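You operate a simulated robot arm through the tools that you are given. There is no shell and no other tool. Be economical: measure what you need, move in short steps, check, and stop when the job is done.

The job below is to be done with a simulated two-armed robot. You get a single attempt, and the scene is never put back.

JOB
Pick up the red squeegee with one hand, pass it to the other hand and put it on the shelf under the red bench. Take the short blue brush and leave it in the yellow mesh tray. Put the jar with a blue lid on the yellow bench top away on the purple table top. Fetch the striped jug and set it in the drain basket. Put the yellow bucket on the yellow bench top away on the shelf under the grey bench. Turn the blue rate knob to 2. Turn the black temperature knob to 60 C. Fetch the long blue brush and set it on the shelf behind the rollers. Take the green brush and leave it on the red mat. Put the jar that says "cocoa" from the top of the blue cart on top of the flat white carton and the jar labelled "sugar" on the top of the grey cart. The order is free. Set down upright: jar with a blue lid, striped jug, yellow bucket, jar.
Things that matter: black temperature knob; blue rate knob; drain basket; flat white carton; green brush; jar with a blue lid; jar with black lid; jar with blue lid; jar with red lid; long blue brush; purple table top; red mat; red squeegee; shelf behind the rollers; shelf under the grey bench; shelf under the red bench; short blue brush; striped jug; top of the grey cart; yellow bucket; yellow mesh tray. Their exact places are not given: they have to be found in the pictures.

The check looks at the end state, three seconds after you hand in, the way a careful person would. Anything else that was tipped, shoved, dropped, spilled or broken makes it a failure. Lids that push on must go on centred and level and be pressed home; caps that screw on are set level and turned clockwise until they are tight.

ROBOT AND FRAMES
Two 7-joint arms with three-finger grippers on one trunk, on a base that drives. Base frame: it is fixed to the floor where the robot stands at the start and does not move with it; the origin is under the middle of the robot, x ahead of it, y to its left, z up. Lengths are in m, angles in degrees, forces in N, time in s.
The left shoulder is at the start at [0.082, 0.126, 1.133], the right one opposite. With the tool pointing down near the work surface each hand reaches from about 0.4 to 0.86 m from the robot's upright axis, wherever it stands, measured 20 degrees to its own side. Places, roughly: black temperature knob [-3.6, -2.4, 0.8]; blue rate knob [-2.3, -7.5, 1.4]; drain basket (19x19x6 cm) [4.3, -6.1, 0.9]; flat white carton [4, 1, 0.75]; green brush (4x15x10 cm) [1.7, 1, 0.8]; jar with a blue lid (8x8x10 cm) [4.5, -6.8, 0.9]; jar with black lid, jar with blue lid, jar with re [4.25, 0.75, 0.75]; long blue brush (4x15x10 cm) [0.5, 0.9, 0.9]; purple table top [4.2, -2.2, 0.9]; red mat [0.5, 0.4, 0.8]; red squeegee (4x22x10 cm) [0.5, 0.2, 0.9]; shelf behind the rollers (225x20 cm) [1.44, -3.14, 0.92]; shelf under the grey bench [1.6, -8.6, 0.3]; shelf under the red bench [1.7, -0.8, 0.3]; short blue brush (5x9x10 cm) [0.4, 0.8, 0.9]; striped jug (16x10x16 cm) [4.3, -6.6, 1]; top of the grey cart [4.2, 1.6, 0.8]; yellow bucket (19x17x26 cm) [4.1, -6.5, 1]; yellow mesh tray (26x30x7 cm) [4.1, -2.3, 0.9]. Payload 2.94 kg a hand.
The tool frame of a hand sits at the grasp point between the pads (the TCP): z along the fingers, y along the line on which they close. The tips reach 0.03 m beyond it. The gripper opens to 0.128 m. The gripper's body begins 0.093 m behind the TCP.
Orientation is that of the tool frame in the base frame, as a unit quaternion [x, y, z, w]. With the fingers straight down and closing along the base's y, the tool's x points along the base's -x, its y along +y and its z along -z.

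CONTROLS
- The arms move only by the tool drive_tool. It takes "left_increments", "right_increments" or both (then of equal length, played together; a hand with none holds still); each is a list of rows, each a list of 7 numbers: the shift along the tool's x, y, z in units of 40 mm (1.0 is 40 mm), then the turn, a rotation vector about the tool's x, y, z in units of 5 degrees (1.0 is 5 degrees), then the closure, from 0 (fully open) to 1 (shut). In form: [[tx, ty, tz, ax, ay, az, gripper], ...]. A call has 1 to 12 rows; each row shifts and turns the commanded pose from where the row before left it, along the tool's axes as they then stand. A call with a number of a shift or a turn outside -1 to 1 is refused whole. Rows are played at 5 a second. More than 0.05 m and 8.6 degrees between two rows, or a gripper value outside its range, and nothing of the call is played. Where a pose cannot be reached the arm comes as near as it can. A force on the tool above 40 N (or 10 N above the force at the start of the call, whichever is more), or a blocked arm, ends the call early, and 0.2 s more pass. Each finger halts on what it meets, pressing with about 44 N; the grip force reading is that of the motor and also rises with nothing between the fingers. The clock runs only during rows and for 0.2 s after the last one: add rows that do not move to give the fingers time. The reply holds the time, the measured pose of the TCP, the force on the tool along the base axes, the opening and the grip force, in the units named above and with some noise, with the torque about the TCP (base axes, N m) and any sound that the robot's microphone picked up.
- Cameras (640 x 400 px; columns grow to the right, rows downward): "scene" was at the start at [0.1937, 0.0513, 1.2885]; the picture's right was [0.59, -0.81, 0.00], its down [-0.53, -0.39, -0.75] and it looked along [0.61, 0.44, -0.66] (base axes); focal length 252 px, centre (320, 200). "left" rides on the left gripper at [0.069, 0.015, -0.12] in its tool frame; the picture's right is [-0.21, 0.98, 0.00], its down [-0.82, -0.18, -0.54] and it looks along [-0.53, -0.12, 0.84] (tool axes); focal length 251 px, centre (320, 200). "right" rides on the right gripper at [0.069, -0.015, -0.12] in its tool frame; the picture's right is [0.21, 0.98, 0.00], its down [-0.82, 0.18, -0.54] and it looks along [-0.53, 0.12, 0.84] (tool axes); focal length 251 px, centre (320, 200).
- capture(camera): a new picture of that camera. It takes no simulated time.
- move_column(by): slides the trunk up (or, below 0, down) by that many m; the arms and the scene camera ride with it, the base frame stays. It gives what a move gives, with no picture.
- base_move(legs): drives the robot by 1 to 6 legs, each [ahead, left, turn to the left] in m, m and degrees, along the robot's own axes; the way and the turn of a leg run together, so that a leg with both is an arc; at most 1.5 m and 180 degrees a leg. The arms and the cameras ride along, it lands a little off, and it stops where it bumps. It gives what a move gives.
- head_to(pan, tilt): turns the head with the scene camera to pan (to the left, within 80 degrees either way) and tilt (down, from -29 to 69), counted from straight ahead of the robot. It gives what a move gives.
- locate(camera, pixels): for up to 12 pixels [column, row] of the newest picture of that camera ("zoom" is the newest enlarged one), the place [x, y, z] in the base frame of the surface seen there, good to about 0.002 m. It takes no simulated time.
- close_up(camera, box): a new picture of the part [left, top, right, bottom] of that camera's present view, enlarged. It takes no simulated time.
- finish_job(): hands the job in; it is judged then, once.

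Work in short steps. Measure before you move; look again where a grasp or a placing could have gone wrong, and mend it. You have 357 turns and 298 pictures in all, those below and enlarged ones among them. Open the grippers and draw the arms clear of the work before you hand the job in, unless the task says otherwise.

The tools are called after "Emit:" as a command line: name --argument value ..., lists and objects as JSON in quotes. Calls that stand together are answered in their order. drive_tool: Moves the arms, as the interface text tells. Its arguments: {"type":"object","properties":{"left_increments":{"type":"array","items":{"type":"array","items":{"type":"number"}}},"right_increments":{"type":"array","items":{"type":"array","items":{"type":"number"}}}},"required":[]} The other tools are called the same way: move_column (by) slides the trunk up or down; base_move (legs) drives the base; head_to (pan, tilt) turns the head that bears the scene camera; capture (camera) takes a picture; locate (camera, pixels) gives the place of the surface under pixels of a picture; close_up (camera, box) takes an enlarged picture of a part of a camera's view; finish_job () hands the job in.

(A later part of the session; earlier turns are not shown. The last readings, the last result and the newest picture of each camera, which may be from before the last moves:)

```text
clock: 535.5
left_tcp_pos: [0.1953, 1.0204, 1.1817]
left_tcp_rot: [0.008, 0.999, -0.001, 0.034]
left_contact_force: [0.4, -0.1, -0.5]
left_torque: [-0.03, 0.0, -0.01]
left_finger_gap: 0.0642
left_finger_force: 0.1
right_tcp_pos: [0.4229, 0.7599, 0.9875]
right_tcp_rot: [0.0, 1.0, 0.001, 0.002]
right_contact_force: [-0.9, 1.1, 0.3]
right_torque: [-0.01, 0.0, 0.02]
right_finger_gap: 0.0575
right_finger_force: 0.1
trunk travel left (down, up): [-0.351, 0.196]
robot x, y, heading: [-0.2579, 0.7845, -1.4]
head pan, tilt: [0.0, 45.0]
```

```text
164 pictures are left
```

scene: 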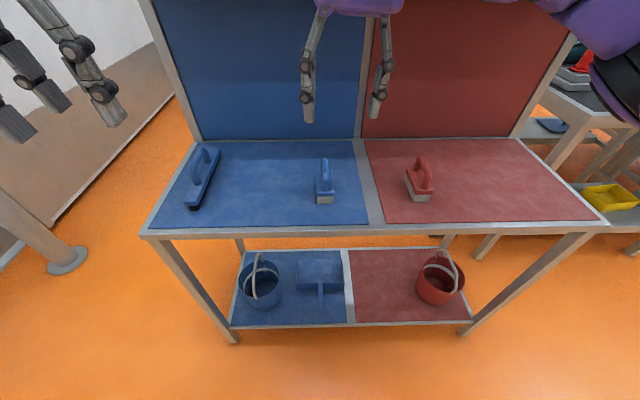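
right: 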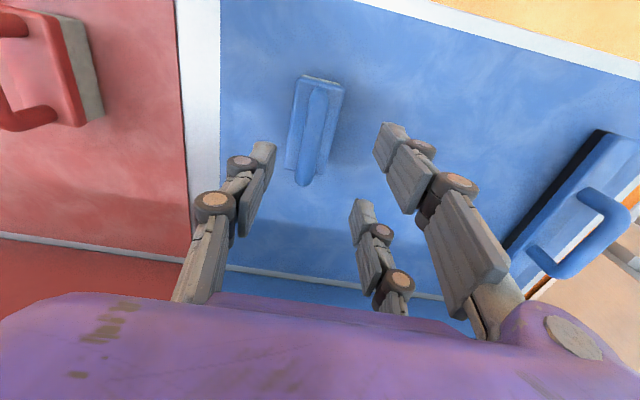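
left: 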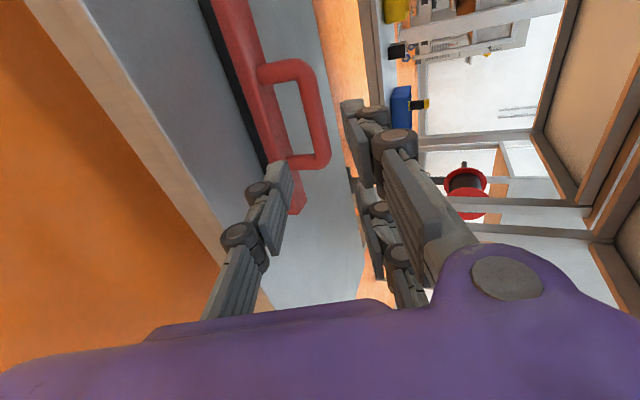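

Centred over the brush. Descend to 0.909, grip, lift.

Emit:
drive_tool --right_increments '[[0, -0.05, 0.98, 0, 0, 0, 0.55], [0, 0, 0.96, 0, 0, 0, 0.55], [0, 0, 0, 0, 0, 0, 0.8], [0, 0, 0, 0, 0, 0, 1], [0, 0, 0, 0, 0, 0, 1], [0, 0, 0, 0, 0, 0, 1], [0, 0, -0.6, 0, 0, 0, 1], [0, 0, -1, 0, 0, 0, 1], [0, 0, -1, 0, 0, 0, 1], [0, 0, -1, 0, 0, 0, 1], [0, 0, -1, 0, 0, 0, 1]]'

Emit:
capture --camera "right"

```text
clock: 537.9
left_tcp_pos: [0.1952, 1.0201, 1.1811]
left_tcp_rot: [0.009, 0.999, -0.001, 0.034]
left_contact_force: [0.2, 0.5, 0.6]
left_torque: [-0.01, -0.02, 0.0]
left_finger_gap: 0.064
left_finger_force: 0.1
right_tcp_pos: [0.4194, 0.7536, 1.0916]
right_tcp_rot: [0.0, 1.0, 0.001, 0.001]
right_contact_force: [-0.1, -0.1, -2.2]
right_torque: [-0.01, 0.03, 0.03]
right_finger_gap: 0.0143
right_finger_force: 40.0
trunk travel left (down, up): [-0.351, 0.196]
robot x, y, heading: [-0.2562, 0.7829, -1.5]
head pan, tilt: [0.0, 45.0]
```

```text
163 pictures are left
```

right: 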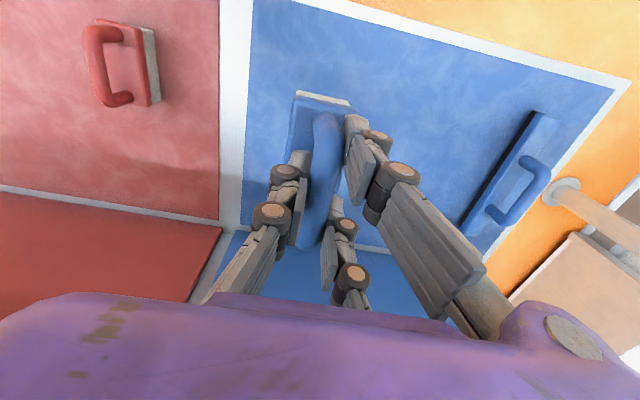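

Short brush held. Drive around the north end to the cart for the green brush.

Emit:
base_move --legs '[[-0.25, 0, 1.5], [0, 0.87, 0], [1.3, 0, 0.5], [0.75, 0, 0]]'

Emit:
head_to --pan -60 --tilt 35

Emit:
capture --camera "scene"

```text
clock: 557.0
left_tcp_pos: [1.9685, 1.9323, 1.181]
left_tcp_rot: [-0.022, 0.999, 0.0, 0.034]
left_contact_force: [0.4, 0.0, -0.1]
left_torque: [0.04, 0.02, -0.01]
left_finger_gap: 0.0638
left_finger_force: 0.1
right_tcp_pos: [2.2094, 1.6838, 1.0916]
right_tcp_rot: [-0.03, 1.0, 0.002, 0.0]
right_contact_force: [-0.8, 0.0, -0.2]
right_torque: [-0.01, -0.01, -0.02]
right_finger_gap: 0.0141
right_finger_force: 40.7
trunk travel left (down, up): [-0.351, 0.196]
robot x, y, heading: [1.5287, 1.6691, 1.8]
head pan, tilt: [0.0, 45.0]
```

```text
clock: 558.3
left_tcp_pos: [1.9695, 1.9339, 1.1818]
left_tcp_rot: [-0.021, 0.999, 0.0, 0.034]
left_contact_force: [0.6, 0.7, 0.0]
left_torque: [0.01, -0.01, 0.0]
left_finger_gap: 0.064
left_finger_force: 0.1
right_tcp_pos: [2.2085, 1.6819, 1.091]
right_tcp_rot: [-0.03, 1.0, 0.001, 0.001]
right_contact_force: [-0.7, 0.3, -1.1]
right_torque: [-0.02, 0.02, 0.03]
right_finger_gap: 0.0143
right_finger_force: 40.2
trunk travel left (down, up): [-0.351, 0.196]
robot x, y, heading: [1.5314, 1.6706, 2.2]
head pan, tilt: [-60.0, 35.0]
```

```text
162 pictures are left
```

scene: 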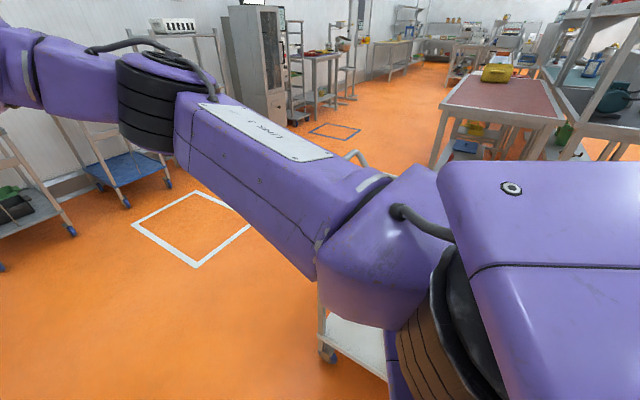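

Raise the trunk for clearance and turn to face the cart.

Emit:
move_column --by 0.15

Emit:
base_move --legs '[[0, 0.1, 0], [0, 0, -92]]'

Emit:
head_to --pan 0 --tilt 50

Emit:
capture --camera "scene"

```text
clock: 560.1
left_tcp_pos: [1.9697, 1.9336, 1.3302]
left_tcp_rot: [-0.021, 0.999, 0.0, 0.033]
left_contact_force: [-0.3, -0.2, -0.1]
left_torque: [-0.01, -0.01, 0.01]
left_finger_gap: 0.0639
left_finger_force: 0.0
right_tcp_pos: [2.2101, 1.6829, 1.2393]
right_tcp_rot: [-0.029, 1.0, 0.001, 0.0]
right_contact_force: [0.8, 0.1, -1.5]
right_torque: [0.01, 0.02, 0.02]
right_finger_gap: 0.0141
right_finger_force: 40.1
trunk travel left (down, up): [-0.501, 0.046]
robot x, y, heading: [1.5319, 1.6675, 2.2]
head pan, tilt: [-60.0, 35.0]
```

```text
clock: 565.6
left_tcp_pos: [1.7573, 1.3114, 1.3311]
left_tcp_rot: [0.718, 0.695, -0.025, 0.023]
left_contact_force: [-0.2, 1.6, 0.8]
left_torque: [0.0, 0.0, 0.01]
left_finger_gap: 0.0641
left_finger_force: 0.1
right_tcp_pos: [1.4896, 1.0921, 1.241]
right_tcp_rot: [0.713, 0.701, 0.0, 0.001]
right_contact_force: [0.7, 0.1, -1.0]
right_torque: [0.01, 0.0, 0.01]
right_finger_gap: 0.0141
right_finger_force: 40.6
trunk travel left (down, up): [-0.501, 0.046]
robot x, y, heading: [1.5301, 1.7688, -92.1]
head pan, tilt: [-60.0, 35.0]
```

```text
clock: 566.9
left_tcp_pos: [1.7575, 1.3126, 1.3305]
left_tcp_rot: [0.718, 0.695, -0.026, 0.023]
left_contact_force: [0.0, -0.2, 0.6]
left_torque: [0.04, 0.02, -0.02]
left_finger_gap: 0.0641
left_finger_force: 0.1
right_tcp_pos: [1.4903, 1.0916, 1.242]
right_tcp_rot: [0.712, 0.702, 0.0, 0.001]
right_contact_force: [0.1, 0.0, -1.8]
right_torque: [0.02, -0.04, -0.02]
right_finger_gap: 0.0139
right_finger_force: 40.9
trunk travel left (down, up): [-0.501, 0.046]
robot x, y, heading: [1.5297, 1.7709, -92.5]
head pan, tilt: [0.0, 50.0]
```

```text
161 pictures are left
```

scene: 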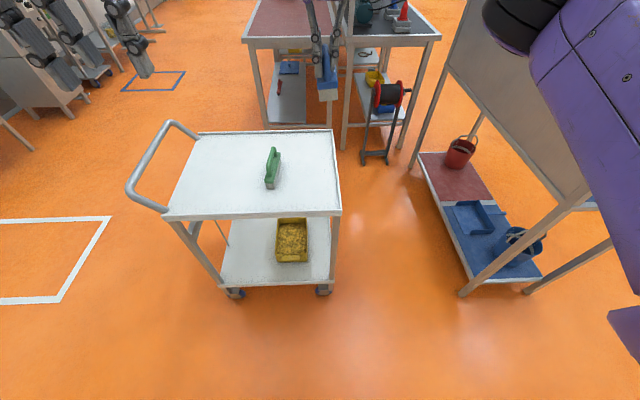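

Good view: the green brush at (272,168) on the cart. Measure.

Emit:
locate --camera "scene" --pixels '[[272, 150], [270, 180], [272, 165], [278, 152], [165, 215], [340, 212], [335, 132], [145, 160], [270, 187], [300, 170]]'

Emit:
close_up --camera "scene" --box '[240, 130, 310, 200]'

```text
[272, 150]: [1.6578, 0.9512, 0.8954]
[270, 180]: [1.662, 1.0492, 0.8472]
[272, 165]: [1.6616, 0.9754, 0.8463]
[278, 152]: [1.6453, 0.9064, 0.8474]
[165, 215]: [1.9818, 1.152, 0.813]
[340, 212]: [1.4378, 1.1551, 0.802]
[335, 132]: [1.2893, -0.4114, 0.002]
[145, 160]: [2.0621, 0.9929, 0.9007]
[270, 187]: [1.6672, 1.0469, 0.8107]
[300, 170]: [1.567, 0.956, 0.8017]
```

```text
5.71 times, centred on (275, 165) of scene
```

zoom: 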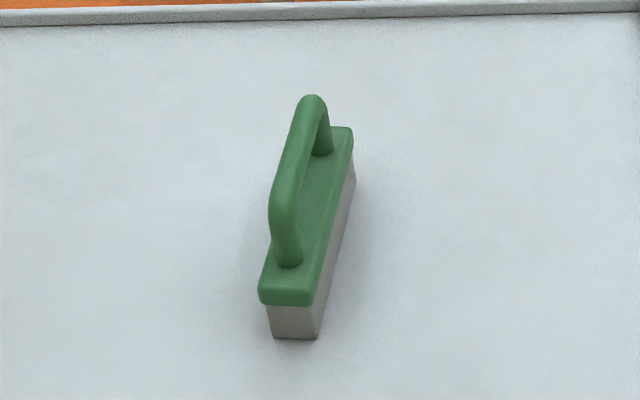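

Locate the handle bar.

Emit:
locate --camera "zoom" --pixels '[[310, 105], [300, 135], [288, 175], [280, 215], [293, 155], [290, 290], [340, 135]]'

```text
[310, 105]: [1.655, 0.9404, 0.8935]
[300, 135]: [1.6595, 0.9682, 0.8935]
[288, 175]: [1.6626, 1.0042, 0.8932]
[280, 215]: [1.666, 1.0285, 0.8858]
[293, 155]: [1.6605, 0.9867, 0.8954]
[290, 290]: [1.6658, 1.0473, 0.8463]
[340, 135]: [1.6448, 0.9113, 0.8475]
```

Bar centre (1.660,0.983), top 0.896. Move the left hand over it (straightening), the right hand aside; lower the trunk.

Emit:
drive_tool --left_increments '[[0, 0, 0, 0, 0.8, 0.89, 0.55], [-0.94, -0.17, 0, 0, 0, 0, 0.55], [-0.94, -0.17, 0, 0, 0, 0, 0.55], [-0.94, -0.17, 0, 0, 0, 0, 0.55], [-0.94, -0.17, 0, 0, 0, 0, 0.55], [-0.94, -0.17, 0, 0, 0, 0, 0.55], [-0.94, -0.17, 0, 0, 0, 0, 0.55], [-0.94, -0.17, 0, 0, 0, 0, 0.55], [-0.94, -0.17, 0, 0, 0, 0, 0.55], [-0.94, -0.17, 0, 0, 0, 0, 0.55]]' --right_increments '[[0.5, -1, 0, 0, 0, 0, 1], [0.5, -1, 0, 0, 0, 0, 1], [0.5, -1, 0, 0, 0, 0, 1], [0, 0, 0, 0, 0, 0, 1], [0, 0, 0, 0, 0, 0, 1], [0, 0, 0, 0, 0, 0, 1], [0, 0, 0, 0, 0, 0, 1], [0, 0, 0, 0, 0, 0, 1], [0, 0, 0, 0, 0, 0, 1], [0, 0, 0, 0, 0, 0, 1]]'

Emit:
move_column --by -0.15

Emit:
capture --camera "left"

```text
clock: 569.1
left_tcp_pos: [1.7279, 1.2111, 1.3293]
left_tcp_rot: [0.745, 0.667, 0.0, 0.0]
left_contact_force: [-0.7, 0.5, 0.0]
left_torque: [-0.01, -0.02, -0.05]
left_finger_gap: 0.0578
left_finger_force: 0.0
left hand out of reach, approached as far as the arm can: row 4, 5, 6, 7, 8, 9, 10
right_tcp_pos: [1.3729, 1.1496, 1.2418]
right_tcp_rot: [0.712, 0.702, 0.001, 0.002]
right_contact_force: [0.9, 0.2, -0.7]
right_torque: [-0.02, -0.02, 0.01]
right_finger_gap: 0.0141
right_finger_force: 40.3
trunk travel left (down, up): [-0.501, 0.046]
robot x, y, heading: [1.5293, 1.7672, -92.6]
head pan, tilt: [0.0, 50.0]
```

```text
clock: 570.8
left_tcp_pos: [1.7274, 1.2128, 1.181]
left_tcp_rot: [0.745, 0.667, 0.001, 0.0]
left_contact_force: [-0.3, 0.5, 0.7]
left_torque: [0.03, 0.02, -0.01]
left_finger_gap: 0.0579
left_finger_force: 0.0
right_tcp_pos: [1.3695, 1.1532, 1.0925]
right_tcp_rot: [0.712, 0.702, 0.0, 0.0]
right_contact_force: [0.5, 0.1, -1.9]
right_torque: [0.0, -0.01, 0.0]
right_finger_gap: 0.0143
right_finger_force: 40.7
trunk travel left (down, up): [-0.351, 0.196]
robot x, y, heading: [1.5266, 1.7709, -92.5]
head pan, tilt: [0.0, 50.0]
```

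```text
159 pictures are left
```

left: 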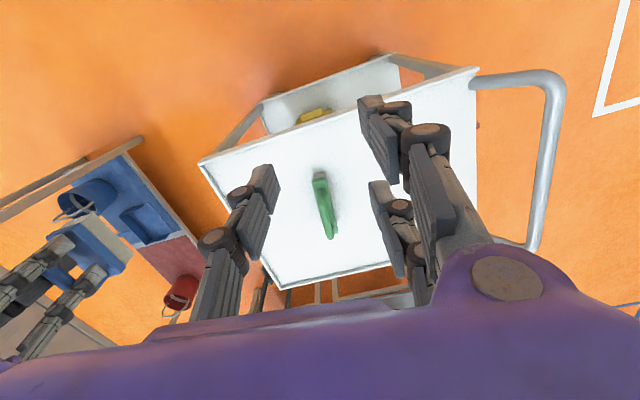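

Drive the base 0.17 m closer, then lower the hand to ~1.0 while aligning.

Emit:
base_move --legs '[[0.17, 0, 0]]'

Emit:
drive_tool --left_increments '[[-0.3, -0.8, 0.5, 0, 0, 0, 0.55], [-0.3, -0.7, 0.7, 0, 0, 0, 0.55], [-0.3, 0, 0.9, 0, 0, 0, 0.55], [-0.3, 0, 0.9, 0, 0, 0, 0.55], [0, 0, 0.9, 0, 0, 0, 0.55], [0, 0, 0, 0, 0, 0, 0.55]]'

Emit:
capture --camera "left"

```text
clock: 572.3
left_tcp_pos: [1.7235, 1.0475, 1.1811]
left_tcp_rot: [0.745, 0.667, 0.001, -0.001]
left_contact_force: [0.7, -0.3, 0.5]
left_torque: [0.02, -0.01, -0.01]
left_finger_gap: 0.0576
left_finger_force: 0.1
right_tcp_pos: [1.3649, 0.9898, 1.0913]
right_tcp_rot: [0.711, 0.703, 0.0, 0.001]
right_contact_force: [-0.5, 0.0, -1.4]
right_torque: [-0.01, -0.02, -0.04]
right_finger_gap: 0.015
right_finger_force: 40.1
trunk travel left (down, up): [-0.351, 0.196]
robot x, y, heading: [1.5179, 1.6022, -92.4]
head pan, tilt: [0.0, 50.0]
```

```text
clock: 573.7
left_tcp_pos: [1.6593, 1.0086, 1.0246]
left_tcp_rot: [0.745, 0.667, 0.0, 0.0]
left_contact_force: [0.0, 0.2, 0.2]
left_torque: [0.01, -0.04, 0.02]
left_finger_gap: 0.0577
left_finger_force: 0.1
right_tcp_pos: [1.3655, 0.9897, 1.0927]
right_tcp_rot: [0.712, 0.702, -0.001, 0.001]
right_contact_force: [0.5, 0.5, -0.7]
right_torque: [0.03, 0.0, 0.0]
right_finger_gap: 0.015
right_finger_force: 39.8
trunk travel left (down, up): [-0.351, 0.196]
robot x, y, heading: [1.5218, 1.6056, -92.4]
head pan, tilt: [0.0, 50.0]
```

```text
158 pictures are left
```

left: 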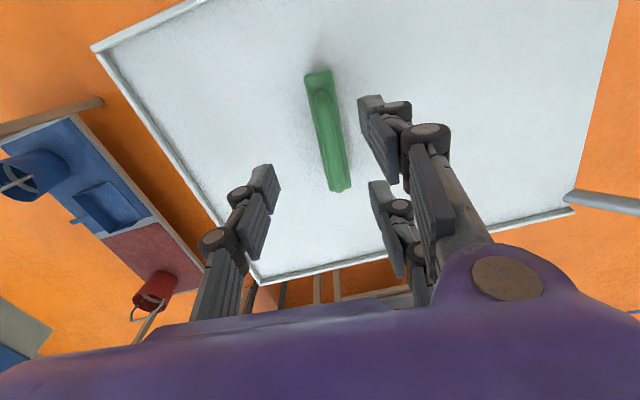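

Align 2.5 cm further, descend to 0.886, grip and lift.

Emit:
drive_tool --left_increments '[[-0.63, 0.08, 0.6, 0, 0, 0, 0.55], [0, 0, 1, 0, 0, 0, 0.55], [0, 0, 1, 0, 0, 0, 0.55], [0, 0, 0.86, 0, 0, 0, 0.55], [0, 0, 0, 0, 0, 0, 0.8], [0, 0, 0, 0, 0, 0, 1], [0, 0, 0, 0, 0, 0, 1], [0, 0, 0, 0, 0, 0, 1], [0, 0, -0.6, 0, 0, 0, 1], [0, 0, -1, 0, 0, 0, 1], [0, 0, -1, 0, 0, 0, 1], [0, 0, -1, 0, 0, 0, 1]]'

Emit:
capture --camera "left"

```text
clock: 576.3
left_tcp_pos: [1.6803, 0.995, 1.0416]
left_tcp_rot: [0.745, 0.667, 0.0, -0.001]
left_contact_force: [-0.8, 0.1, -1.1]
left_torque: [0.01, -0.03, -0.01]
left_finger_gap: 0.0145
left_finger_force: 40.9
left hand out of reach, approached as far as the arm can: row 1, 3, 4
right_tcp_pos: [1.3645, 0.9885, 1.0927]
right_tcp_rot: [0.712, 0.702, 0.001, 0.001]
right_contact_force: [-0.2, 0.1, -0.9]
right_torque: [0.0, -0.01, 0.02]
right_finger_gap: 0.0163
right_finger_force: 39.2
trunk travel left (down, up): [-0.351, 0.196]
robot x, y, heading: [1.5221, 1.6018, -92.3]
head pan, tilt: [0.0, 50.0]
```

```text
157 pictures are left
```

left: 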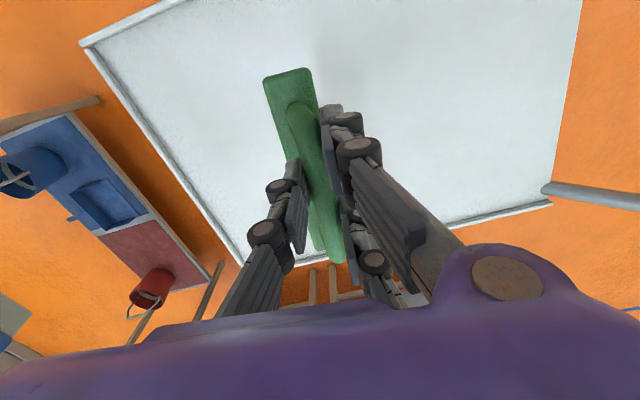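

Green brush held. The right hand's gap drifted to 16 mm; check it.

Emit:
capture --camera "right"

```text
156 pictures are left
```

right: 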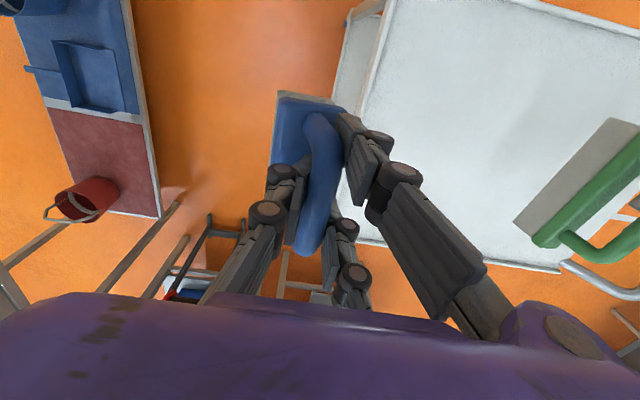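

Still held. Return west: back up through the passage to the red mat.

Emit:
base_move --legs '[[-0.08, 0, 0], [0, 0, 92], [-1.2, 0, 0], [-0.85, 0, 0]]'

Emit:
base_move --legs '[[0, -1.28, 0]]'

Emit:
capture --camera "scene"

```text
clock: 591.2
left_tcp_pos: [0.0544, 1.8766, 1.0418]
left_tcp_rot: [0.038, 0.999, 0.0, -0.001]
left_contact_force: [0.5, 0.3, -0.9]
left_torque: [0.03, 0.03, 0.0]
left_finger_gap: 0.0147
left_finger_force: 41.1
right_tcp_pos: [0.0723, 1.5628, 1.0923]
right_tcp_rot: [-0.011, 1.0, 0.002, 0.001]
right_contact_force: [-0.9, 0.9, -1.8]
right_torque: [0.0, 0.0, 0.02]
right_finger_gap: 0.0137
right_finger_force: 32.7
trunk travel left (down, up): [-0.351, 0.196]
robot x, y, heading: [-0.5451, 1.6987, -0.3]
head pan, tilt: [0.0, 50.0]
```

```text
clock: 602.6
left_tcp_pos: [0.0528, 0.6083, 1.0416]
left_tcp_rot: [0.036, 0.999, 0.0, -0.001]
left_contact_force: [1.1, -0.7, -0.6]
left_torque: [0.06, 0.0, -0.03]
left_finger_gap: 0.0146
left_finger_force: 41.0
right_tcp_pos: [0.0715, 0.2933, 1.0913]
right_tcp_rot: [-0.013, 1.0, 0.001, 0.001]
right_contact_force: [-0.8, 0.3, -1.1]
right_torque: [0.04, 0.0, 0.0]
right_finger_gap: 0.0136
right_finger_force: 32.1
trunk travel left (down, up): [-0.351, 0.196]
robot x, y, heading: [-0.551, 0.4245, 0.0]
head pan, tilt: [0.0, 50.0]
```

```text
155 pictures are left
```

scene: 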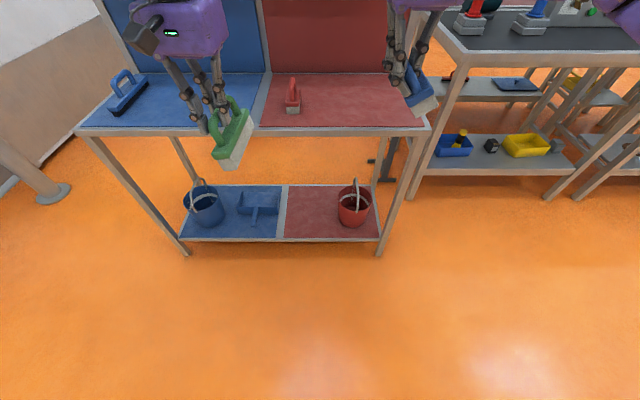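

The short brush seems twisted; check the right camera.

Emit:
capture --camera "right"

Emit:
locate --camera "scene" --pixels '[[293, 100], [293, 80], [230, 165], [245, 125], [222, 160], [340, 90], [270, 75]]'

```text
154 pictures are left
```

right: 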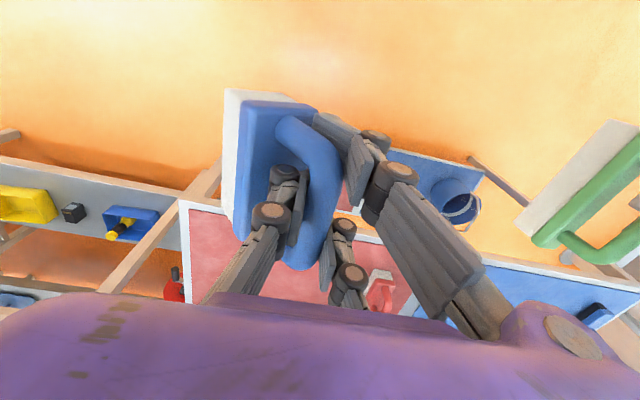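

```text
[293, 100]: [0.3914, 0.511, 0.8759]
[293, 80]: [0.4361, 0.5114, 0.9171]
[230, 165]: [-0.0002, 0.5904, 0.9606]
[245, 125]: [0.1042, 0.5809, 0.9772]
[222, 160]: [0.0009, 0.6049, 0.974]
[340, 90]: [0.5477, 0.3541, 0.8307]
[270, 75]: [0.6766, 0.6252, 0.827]
```

The short brush has rolled in the grip; I'll handle it afterwards. First place the green brush on the red mat: move in.

Emit:
base_move --legs '[[0.3, -0.2, 0]]'

Emit:
capture --camera "left"

Emit:
capture --camera "scene"

```text
clock: 605.0
left_tcp_pos: [0.3527, 0.4067, 1.0405]
left_tcp_rot: [0.035, 0.999, 0.0, -0.001]
left_contact_force: [-0.2, 0.3, -0.6]
left_torque: [0.01, 0.02, -0.03]
left_finger_gap: 0.0147
left_finger_force: 40.0
right_tcp_pos: [0.3725, 0.0912, 1.0914]
right_tcp_rot: [-0.013, 1.0, 0.001, 0.002]
right_contact_force: [0.6, -0.1, -0.5]
right_torque: [0.06, 0.04, 0.01]
right_finger_gap: 0.0131
right_finger_force: 32.1
trunk travel left (down, up): [-0.351, 0.196]
robot x, y, heading: [-0.2506, 0.2202, 0.1]
head pan, tilt: [0.0, 50.0]
```

```text
153 pictures are left
```

left: 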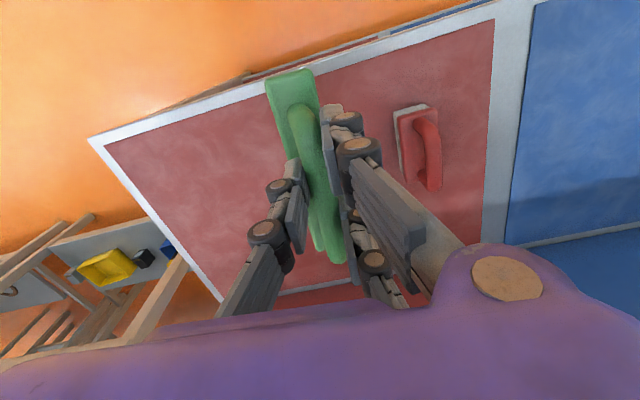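

```text
152 pictures are left
```

scene: 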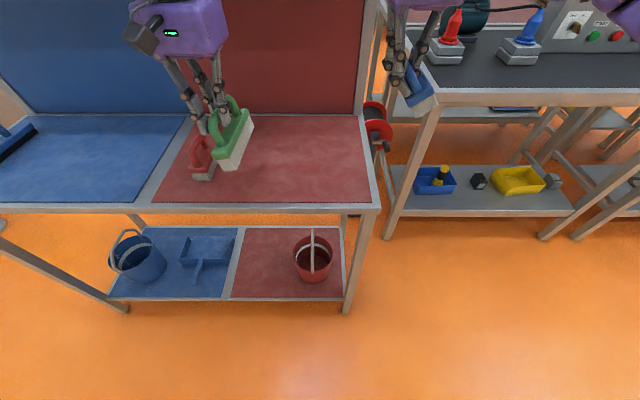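

Move the left hand to (0.50,0.32) and lower to just above contact (~0.93).

Emit:
drive_tool --left_increments '[[-0.76, -0.38, 0, 0, 0, 0, 1], [-0.76, -0.38, 0, 0, 0, 0, 1], [-0.76, -0.38, 0, 0, 0, 0, 1], [-0.76, -0.38, 0, 0, 0, 0, 1], [-0.76, -0.38, 0, 0, 0, 0, 1], [0, 0, 0.9, 0, 0, 0, 1], [0, 0, 0.9, 0, 0, 0, 1], [0, 0, 0.8, 0, 0, 0, 1], [0, 0, 0.1, 0, 0, 0, 1], [0, 0, 0, 0, 0, 0, 1]]'

Emit:
close_up --camera "scene" --box '[160, 60, 380, 220]'

```text
clock: 607.2
left_tcp_pos: [0.3613, 0.4007, 0.9343]
left_tcp_rot: [0.034, 0.999, 0.0, 0.0]
left_contact_force: [0.1, 0.1, -1.7]
left_torque: [0.06, 0.02, 0.03]
left_finger_gap: 0.0149
left_finger_force: 40.3
left hand out of reach, approached as far as the arm can: row 1, 2, 3, 4, 5
right_tcp_pos: [0.3708, 0.0906, 1.0918]
right_tcp_rot: [-0.014, 1.0, 0.001, 0.0]
right_contact_force: [1.0, 0.2, -1.8]
right_torque: [0.05, -0.02, -0.01]
right_finger_gap: 0.0133
right_finger_force: 32.0
trunk travel left (down, up): [-0.351, 0.196]
robot x, y, heading: [-0.2494, 0.222, -0.0]
head pan, tilt: [0.0, 50.0]
```

```text
2.50 times, centred on (270, 140) of scene
```

zoom: 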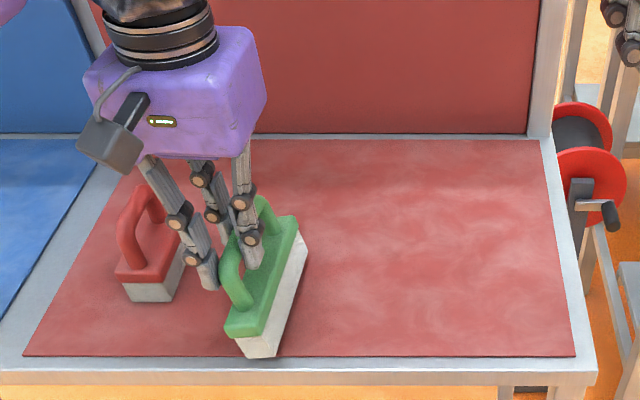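

The arm didn't reach forward; it's near the red brush. Raise, shift base right and forward instead.

Emit:
drive_tool --left_increments '[[0, 0, -0.9, 0, 0, 0, 1], [0, 0, -0.9, 0, 0, 0, 1]]'

Emit:
base_move --legs '[[0.13, -0.12, 0]]'

Emit:
close_up --camera "scene" --box '[120, 40, 420, 240]'

```text
clock: 607.8
left_tcp_pos: [0.3609, 0.4027, 1.0066]
left_tcp_rot: [0.034, 0.999, 0.0, -0.002]
left_contact_force: [-0.1, -0.6, -1.1]
left_torque: [0.03, -0.01, 0.0]
left_finger_gap: 0.0146
left_finger_force: 41.2
right_tcp_pos: [0.3712, 0.0906, 1.0921]
right_tcp_rot: [-0.014, 1.0, 0.002, 0.001]
right_contact_force: [0.2, -0.2, -0.8]
right_torque: [0.04, 0.0, -0.01]
right_finger_gap: 0.0133
right_finger_force: 31.8
trunk travel left (down, up): [-0.351, 0.196]
robot x, y, heading: [-0.2504, 0.2197, -0.0]
head pan, tilt: [0.0, 50.0]
```

```text
clock: 609.5
left_tcp_pos: [0.4945, 0.2846, 1.0057]
left_tcp_rot: [0.034, 0.999, 0.0, 0.0]
left_contact_force: [0.1, -1.0, -1.9]
left_torque: [0.04, 0.04, 0.02]
left_finger_gap: 0.0148
left_finger_force: 40.5
right_tcp_pos: [0.5044, -0.0271, 1.0925]
right_tcp_rot: [-0.015, 1.0, 0.0, 0.001]
right_contact_force: [-0.4, -0.7, -1.3]
right_torque: [0.03, 0.02, 0.0]
right_finger_gap: 0.0134
right_finger_force: 31.8
trunk travel left (down, up): [-0.351, 0.196]
robot x, y, heading: [-0.1163, 0.1035, 0.1]
head pan, tilt: [0.0, 50.0]
```

```text
2.00 times, centred on (270, 140) of scene
```

zoom: 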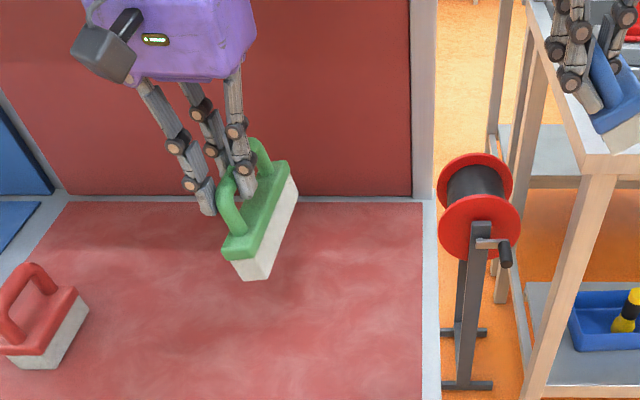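

Now over the mat centre. Lower gently until contact.

Emit:
drive_tool --left_increments '[[0, 0, 0.9, 0, 0, 0, 1], [0, 0, 0.8, 0, 0, 0, 1], [0, 0, 0.2, 0, 0, 0, 1], [0, 0, 0.15, 0, 0, 0, 1], [0, 0, 0, 0, 0, 0, 1]]'

Emit:
close_up --camera "scene" --box '[120, 40, 420, 240]'

```text
clock: 610.7
left_tcp_pos: [0.4957, 0.2867, 0.9272]
left_tcp_rot: [0.033, 0.999, 0.0, 0.001]
left_contact_force: [-0.2, 0.0, 11.5]
left_torque: [-0.1, 0.09, -0.02]
left_finger_gap: 0.0147
left_finger_force: 40.4
left hand out of reach, approached as far as the arm can: row 4
right_tcp_pos: [0.5036, -0.0264, 1.0919]
right_tcp_rot: [-0.015, 1.0, 0.0, 0.002]
right_contact_force: [0.6, 0.0, -1.3]
right_torque: [0.04, 0.03, 0.02]
right_finger_gap: 0.0131
right_finger_force: 31.9
trunk travel left (down, up): [-0.351, 0.196]
robot x, y, heading: [-0.1171, 0.0998, -0.1]
head pan, tilt: [0.0, 50.0]
```

```text
2.00 times, centred on (270, 140) of scene
```

zoom: 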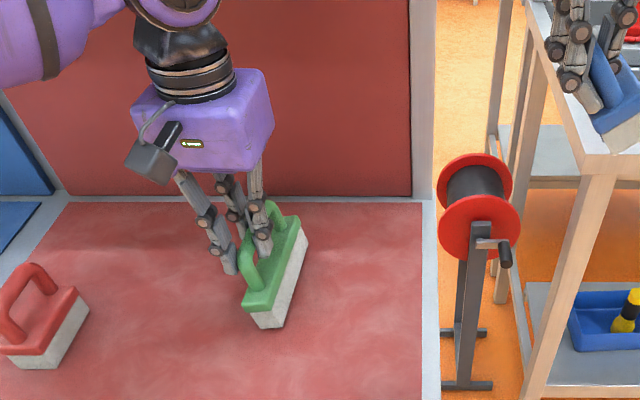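

Contact at z≈0.927. Release and rise.

Emit:
drive_tool --left_increments '[[0, 0, 0, 0, 0, 0, 0.8], [0, 0, 0, 0, 0, 0, 0.6], [0, 0, 0, 0, 0, 0, 0.55], [0, 0, -0.5, 0, 0, 0, 0.55], [0, 0, -0.9, 0, 0, 0, 0.55], [0, 0, -0.9, 0, 0, 0, 0.55], [0, 0, -0.9, 0, 0, 0, 0.55]]'

Emit:
close_up --camera "scene" --box '[120, 40, 420, 240]'

Emit:
close_up --camera "scene" --box '[360, 0, 480, 120]'

```text
clock: 612.3
left_tcp_pos: [0.4943, 0.2889, 1.0546]
left_tcp_rot: [0.033, 0.999, -0.001, 0.0]
left_contact_force: [-0.8, 0.2, -0.5]
left_torque: [0.0, 0.01, 0.0]
left_finger_gap: 0.0575
left_finger_force: 0.0
right_tcp_pos: [0.505, -0.0269, 1.093]
right_tcp_rot: [-0.015, 1.0, 0.0, 0.001]
right_contact_force: [-0.3, 0.1, -1.5]
right_torque: [0.04, -0.06, 0.02]
right_finger_gap: 0.0133
right_finger_force: 32.5
trunk travel left (down, up): [-0.351, 0.196]
robot x, y, heading: [-0.1199, 0.1066, 0.1]
head pan, tilt: [0.0, 50.0]
```

```text
2.00 times, centred on (270, 140) of scene
```

zoom: 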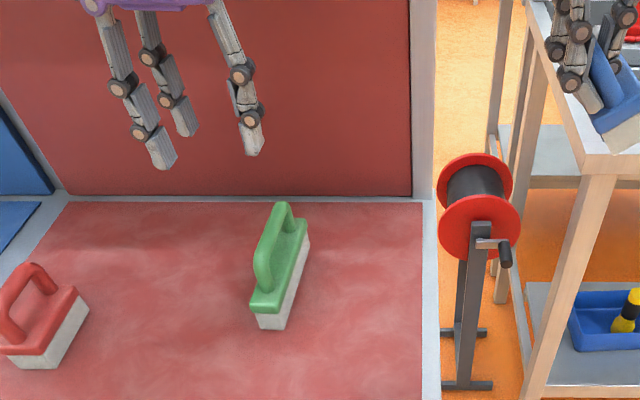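

```text
3.33 times, centred on (420, 60) of scene
```

zoom: 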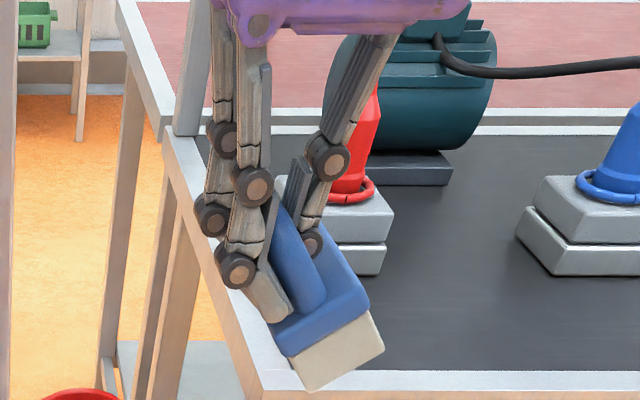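

Green brush stands on the red mat. Shift left 0.2 m to set the short brush down on the free part of the mat (rolling the hand −30° so it's upright) and re-grip it.

Emit:
base_move --legs '[[-0.06, 0.17, 0]]'

Emit:
drive_tool --right_increments '[[0, 0, 0, -1, 0, 0, 1], [0, 0, 0, -1, 0, 0, 1], [0, 0, 0, -1, 0, 0, 1], [0, 0, 0, -1, 0, 0, 1], [0, 0, 0, -1, 0, 0, 1], [0, 0, 0, -1, 0, 0, 1]]'

Emit:
head_to --pan -10 --tilt 45

Emit:
capture --camera "scene"

```text
clock: 614.4
left_tcp_pos: [0.4347, 0.4592, 1.0552]
left_tcp_rot: [0.035, 0.999, 0.0, -0.001]
left_contact_force: [-0.2, -0.3, 0.1]
left_torque: [-0.01, 0.01, -0.01]
left_finger_gap: 0.0576
left_finger_force: 0.0
right_tcp_pos: [0.4434, 0.1443, 1.0918]
right_tcp_rot: [-0.013, 1.0, 0.001, 0.001]
right_contact_force: [-0.2, -0.4, -1.3]
right_torque: [0.02, 0.03, -0.02]
right_finger_gap: 0.0133
right_finger_force: 31.9
trunk travel left (down, up): [-0.351, 0.196]
robot x, y, heading: [-0.1755, 0.2744, 0.3]
head pan, tilt: [0.0, 50.0]
```

```text
clock: 615.8
left_tcp_pos: [0.4348, 0.4586, 1.0537]
left_tcp_rot: [0.036, 0.999, 0.0, -0.001]
left_contact_force: [-0.1, -0.4, 0.8]
left_torque: [0.02, -0.02, 0.01]
left_finger_gap: 0.0578
left_finger_force: 0.0
right_tcp_pos: [0.4426, 0.1459, 1.0912]
right_tcp_rot: [-0.013, 0.965, 0.261, -0.003]
right_contact_force: [-0.4, 0.1, -1.8]
right_torque: [0.05, -0.02, 0.01]
right_finger_gap: 0.0138
right_finger_force: 32.0
trunk travel left (down, up): [-0.351, 0.196]
robot x, y, heading: [-0.1791, 0.2761, -0.0]
head pan, tilt: [0.0, 50.0]
```

```text
clock: 616.6
left_tcp_pos: [0.434, 0.4602, 1.0544]
left_tcp_rot: [0.034, 0.999, 0.0, -0.002]
left_contact_force: [-0.5, 0.3, 0.0]
left_torque: [0.0, 0.01, -0.01]
left_finger_gap: 0.0577
left_finger_force: 0.0
right_tcp_pos: [0.4423, 0.1456, 1.0922]
right_tcp_rot: [-0.013, 0.966, 0.26, -0.002]
right_contact_force: [-0.6, -0.5, -0.5]
right_torque: [0.01, -0.01, -0.01]
right_finger_gap: 0.0133
right_finger_force: 32.0
trunk travel left (down, up): [-0.351, 0.196]
robot x, y, heading: [-0.1776, 0.2783, -0.1]
head pan, tilt: [-10.0, 45.0]
```

```text
146 pictures are left
```

scene: 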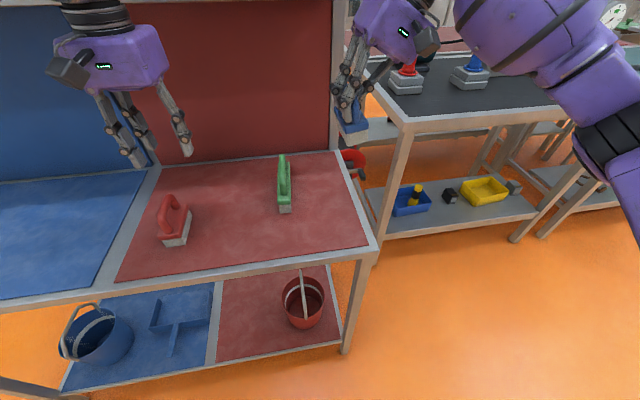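

Brush is now upright-ish. Zoom and measure it.

Emit:
close_up --camera "scene" --box '[310, 60, 400, 160]'

Emit:
locate --camera "zoom" --pixels '[[190, 210], [245, 265], [250, 245], [165, 260], [205, 310], [240, 300], [180, 280], [350, 260]]'

```text
4.00 times, centred on (355, 110) of scene
```

zoom: 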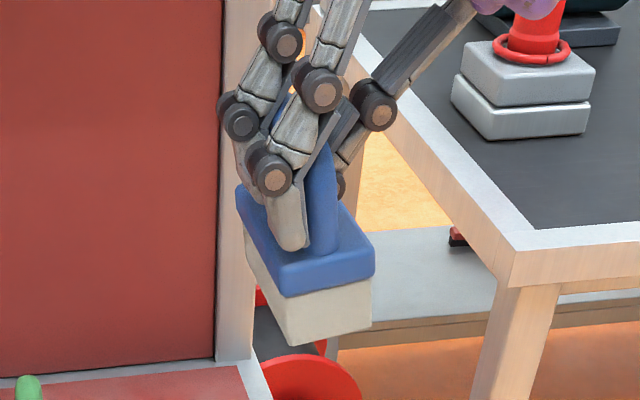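

```text
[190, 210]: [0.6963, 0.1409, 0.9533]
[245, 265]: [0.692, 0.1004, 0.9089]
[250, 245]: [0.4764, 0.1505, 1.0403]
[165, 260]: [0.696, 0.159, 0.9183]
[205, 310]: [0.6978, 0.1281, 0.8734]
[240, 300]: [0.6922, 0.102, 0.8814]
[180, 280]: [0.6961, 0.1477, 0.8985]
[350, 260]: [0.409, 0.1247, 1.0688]
```

Locate more corners of the brush.

Emit:
locate --camera "zoom" --pixels '[[240, 200], [282, 285], [370, 262], [348, 215], [290, 340], [368, 320], [250, 265], [320, 160], [325, 235]]'

```text
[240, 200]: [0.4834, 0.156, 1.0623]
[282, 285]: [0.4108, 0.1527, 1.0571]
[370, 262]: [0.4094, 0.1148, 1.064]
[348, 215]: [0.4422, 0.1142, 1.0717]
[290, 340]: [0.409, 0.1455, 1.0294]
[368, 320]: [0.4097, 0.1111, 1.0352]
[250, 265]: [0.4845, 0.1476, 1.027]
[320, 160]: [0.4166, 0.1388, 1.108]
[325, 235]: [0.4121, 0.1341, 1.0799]
```

Brush now within ~10° of upright; undo 10° of roll, shift left 6 cm, and lower it onto the mat.

Emit:
drive_tool --right_increments '[[0, 0, 0, 1, 0, 0, 1], [0, 0, 0, 1, 0, 0, 1]]'

Emit:
base_move --legs '[[0, 0.055, 0]]'

Emit:
drive_tool --right_increments '[[0, -0.33, 0.9, 0, 0, 0, 1], [0, -0.33, 0.9, 0, 0, 0, 1], [0, -0.33, 0.9, 0, 0, 0, 1], [0, -0.33, 0.9, 0, 0, 0, 1], [0, -0.1, 0.28, 0, 0, 0, 1], [0, 0, 0, 0, 0, 0, 1]]'

Emit:
close_up --camera "scene" --box '[240, 90, 400, 250]'

```text
clock: 617.2
left_tcp_pos: [0.4353, 0.4594, 1.055]
left_tcp_rot: [0.035, 0.999, 0.0, -0.001]
left_contact_force: [-0.8, 0.1, 0.2]
left_torque: [-0.02, -0.02, 0.02]
left_finger_gap: 0.0576
left_finger_force: 0.0
right_tcp_pos: [0.4424, 0.1442, 1.0917]
right_tcp_rot: [-0.013, 0.985, 0.174, -0.002]
right_contact_force: [-0.6, 0.1, -0.5]
right_torque: [0.02, 0.02, -0.03]
right_finger_gap: 0.0134
right_finger_force: 32.0
trunk travel left (down, up): [-0.351, 0.196]
robot x, y, heading: [-0.1768, 0.2741, 0.3]
head pan, tilt: [-10.0, 45.0]
```

```text
clock: 618.3
left_tcp_pos: [0.435, 0.5134, 1.054]
left_tcp_rot: [0.035, 0.999, 0.0, 0.0]
left_contact_force: [0.3, 0.1, 0.4]
left_torque: [-0.02, -0.02, -0.02]
left_finger_gap: 0.0574
left_finger_force: 0.1
right_tcp_pos: [0.4437, 0.1984, 1.0914]
right_tcp_rot: [-0.012, 0.985, 0.174, -0.001]
right_contact_force: [0.4, -0.3, -1.0]
right_torque: [0.0, 0.02, -0.01]
right_finger_gap: 0.0133
right_finger_force: 31.5
trunk travel left (down, up): [-0.351, 0.196]
robot x, y, heading: [-0.1786, 0.3306, 0.4]
head pan, tilt: [-10.0, 45.0]
```

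```text
clock: 619.7
left_tcp_pos: [0.4352, 0.5132, 1.0535]
left_tcp_rot: [0.035, 0.999, 0.0, 0.0]
left_contact_force: [-0.4, 0.0, 0.7]
left_torque: [0.0, 0.0, 0.02]
left_finger_gap: 0.0576
left_finger_force: 0.1
right_tcp_pos: [0.4417, 0.1967, 0.9257]
right_tcp_rot: [-0.013, 0.985, 0.174, -0.001]
right_contact_force: [0.1, 0.2, -0.5]
right_torque: [0.05, 0.02, 0.01]
right_finger_gap: 0.0136
right_finger_force: 31.6
trunk travel left (down, up): [-0.351, 0.196]
robot x, y, heading: [-0.176, 0.3306, 0.1]
head pan, tilt: [-10.0, 45.0]
```

```text
2.50 times, centred on (320, 170) of scene
```

zoom: 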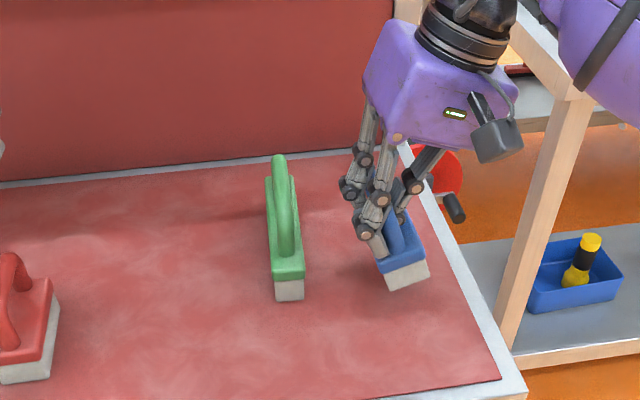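

Lower the last ~3 cm.

Emit:
drive_tool --right_increments '[[0, -0.12, 0.33, 0, 0, 0, 1], [0, -0.1, 0.25, 0, 0, 0, 1], [0, -0.06, 0.15, 0, 0, 0, 1], [0, 0, 0, 0, 0, 0, 1]]'

```text
clock: 620.7
left_tcp_pos: [0.4354, 0.5133, 1.0548]
left_tcp_rot: [0.036, 0.999, 0.0, 0.0]
left_contact_force: [-0.3, -0.3, -0.7]
left_torque: [0.02, -0.01, 0.03]
left_finger_gap: 0.0578
left_finger_force: 0.0
right_tcp_pos: [0.4437, 0.1988, 0.8973]
right_tcp_rot: [-0.014, 0.984, 0.175, 0.0]
right_contact_force: [0.1, 0.6, 9.5]
right_torque: [-0.04, -0.55, 0.05]
right_finger_gap: 0.0134
right_finger_force: 32.0
trunk travel left (down, up): [-0.351, 0.196]
robot x, y, heading: [-0.1758, 0.3325, 0.2]
head pan, tilt: [-10.0, 45.0]
```

Contact. Release, rise, straighten the hand, and look.

Emit:
drive_tool --right_increments '[[0, 0, 0, 0, 0, 0, 0.8], [0, 0, 0, 0, 0, 0, 0.6], [0, 0, 0, 0, 0, 0, 0.5], [0, 0, -0.8, 0, 0, 0, 0.5], [0, 0, -0.9, 0, 0, 0, 0.5], [0, 0, -0.5, 1, 0, 0, 0.5], [0, 0, 0, 1, 0, 0, 0.5], [0, 0, 0, 1, 0, 0, 0.5], [0, 0, 0, 1, 0, 0, 0.5]]'

Emit:
close_up --camera "scene" --box '[240, 90, 400, 250]'

Emit:
capture --camera "right"

```text
clock: 622.7
left_tcp_pos: [0.4347, 0.5137, 1.0538]
left_tcp_rot: [0.036, 0.999, 0.0, -0.001]
left_contact_force: [0.3, -0.1, 1.2]
left_torque: [-0.01, 0.01, -0.05]
left_finger_gap: 0.0574
left_finger_force: 0.1
right_tcp_pos: [0.4449, 0.1684, 0.9778]
right_tcp_rot: [-0.012, 1.0, -0.001, 0.001]
right_contact_force: [-0.4, -1.2, 0.0]
right_torque: [0.02, 0.02, -0.02]
right_finger_gap: 0.0639
right_finger_force: 0.0
trunk travel left (down, up): [-0.351, 0.196]
robot x, y, heading: [-0.1787, 0.3308, 0.1]
head pan, tilt: [-10.0, 45.0]
```

```text
2.50 times, centred on (320, 170) of scene
```

zoom: 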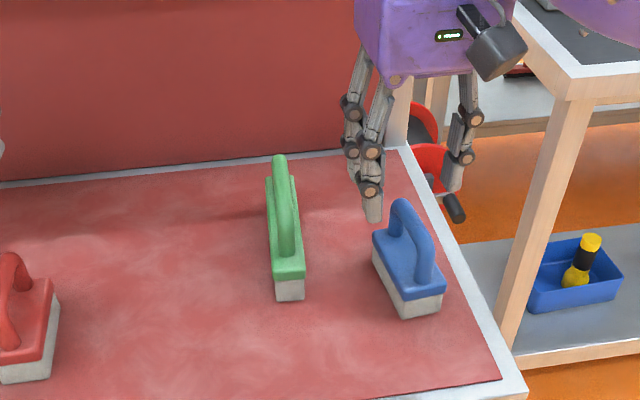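

```text
142 pictures are left
```

right: 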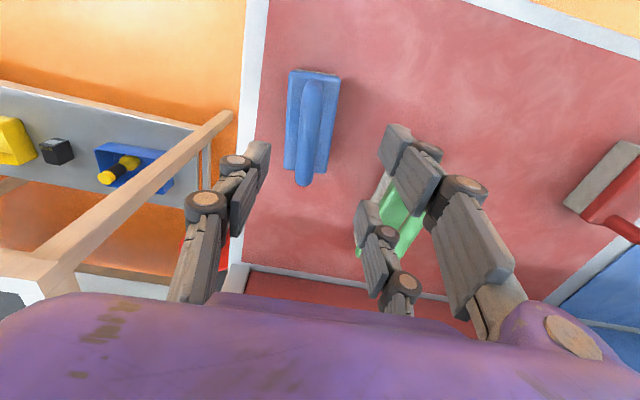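

The short brush stands. Locate its handle and re-grip.

Emit:
locate --camera "right" --pixels '[[312, 95], [308, 130], [303, 175], [322, 78], [300, 165]]'

```text
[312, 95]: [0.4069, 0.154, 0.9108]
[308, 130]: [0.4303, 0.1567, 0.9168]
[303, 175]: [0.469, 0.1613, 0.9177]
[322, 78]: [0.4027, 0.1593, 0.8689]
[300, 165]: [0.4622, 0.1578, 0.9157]
```

Grip it deeper (TCP z 0.904, yaw −5°), then lift.

Emit:
drive_tool --right_increments '[[0.2, -0.27, 0, 0, 0, -1, 0.55], [0, 0, 0.95, 0, 0, 0, 0.55], [0, 0, 0.9, 0, 0, 0, 0.55], [0, 0, 0, 0, 0, 0, 0.8], [0, 0, 0, 0, 0, 0, 1], [0, 0, 0, 0, 0, 0, 1], [0, 0, 0, 0, 0, 0, 1], [0, 0, -0.6, 0, 0, 0, 1], [0, 0, -1, 0, 0, 0, 1], [0, 0, -1, 0, 0, 0, 1], [0, 0, -1, 0, 0, 0, 1], [0, 0, -1, 0, 0, 0, 1]]'

Emit:
capture --camera "right"

```text
clock: 625.3
left_tcp_pos: [0.4346, 0.5143, 1.0552]
left_tcp_rot: [0.034, 0.999, 0.0, 0.0]
left_contact_force: [-0.5, -0.3, 0.5]
left_torque: [-0.01, -0.01, 0.0]
left_finger_gap: 0.0577
left_finger_force: 0.2
right_tcp_pos: [0.44, 0.1578, 1.09]
right_tcp_rot: [-0.056, 0.998, 0.0, 0.001]
right_contact_force: [0.9, 0.3, -0.8]
right_torque: [0.02, 0.01, -0.02]
right_finger_gap: 0.0138
right_finger_force: 38.7
trunk travel left (down, up): [-0.351, 0.196]
robot x, y, heading: [-0.1751, 0.3329, 0.1]
head pan, tilt: [-10.0, 45.0]
```

```text
141 pictures are left
```

right: 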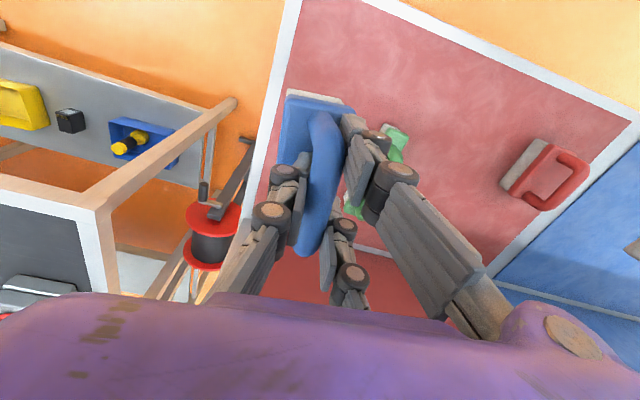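

Good grip. Drive around to the carts at x≈4.

Emit:
base_move --legs '[[-0.3, 0, 0], [0, 1.34, 0], [1.3, 0, 0], [1.3, 0, 0], [0.9, 0, 0]]'

Emit:
head_to --pan -15 --tilt 30

Emit:
capture --camera "scene"

```text
clock: 655.5
left_tcp_pos: [3.59, 1.927, 1.0544]
left_tcp_rot: [0.033, 0.999, 0.001, -0.001]
left_contact_force: [0.0, -1.2, -0.4]
left_torque: [-0.01, 0.03, 0.01]
left_finger_gap: 0.0575
left_finger_force: 0.1
right_tcp_pos: [3.5972, 1.5687, 1.0879]
right_tcp_rot: [-0.059, 0.998, 0.001, 0.001]
right_contact_force: [-0.1, -0.4, -0.8]
right_torque: [0.01, -0.01, 0.03]
right_finger_gap: 0.0134
right_finger_force: 33.0
trunk travel left (down, up): [-0.351, 0.196]
robot x, y, heading: [2.9777, 1.7399, 0.3]
head pan, tilt: [-10.0, 45.0]
```

```text
clock: 656.2
left_tcp_pos: [3.5891, 1.9258, 1.0538]
left_tcp_rot: [0.033, 0.999, 0.0, -0.001]
left_contact_force: [0.1, -0.1, -0.2]
left_torque: [0.02, -0.03, 0.0]
left_finger_gap: 0.0574
left_finger_force: 0.1
right_tcp_pos: [3.5965, 1.5683, 1.0882]
right_tcp_rot: [-0.059, 0.998, 0.001, 0.0]
right_contact_force: [0.7, 0.1, -1.3]
right_torque: [0.02, 0.01, 0.02]
right_finger_gap: 0.0137
right_finger_force: 32.0
trunk travel left (down, up): [-0.351, 0.196]
robot x, y, heading: [2.978, 1.7418, 0.2]
head pan, tilt: [-15.0, 30.0]
```

```text
140 pictures are left
```

scene: 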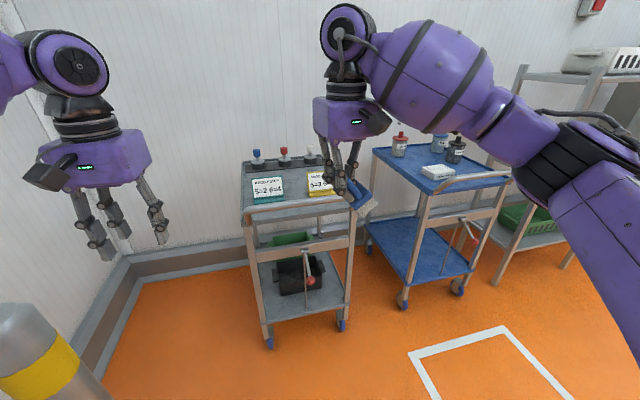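

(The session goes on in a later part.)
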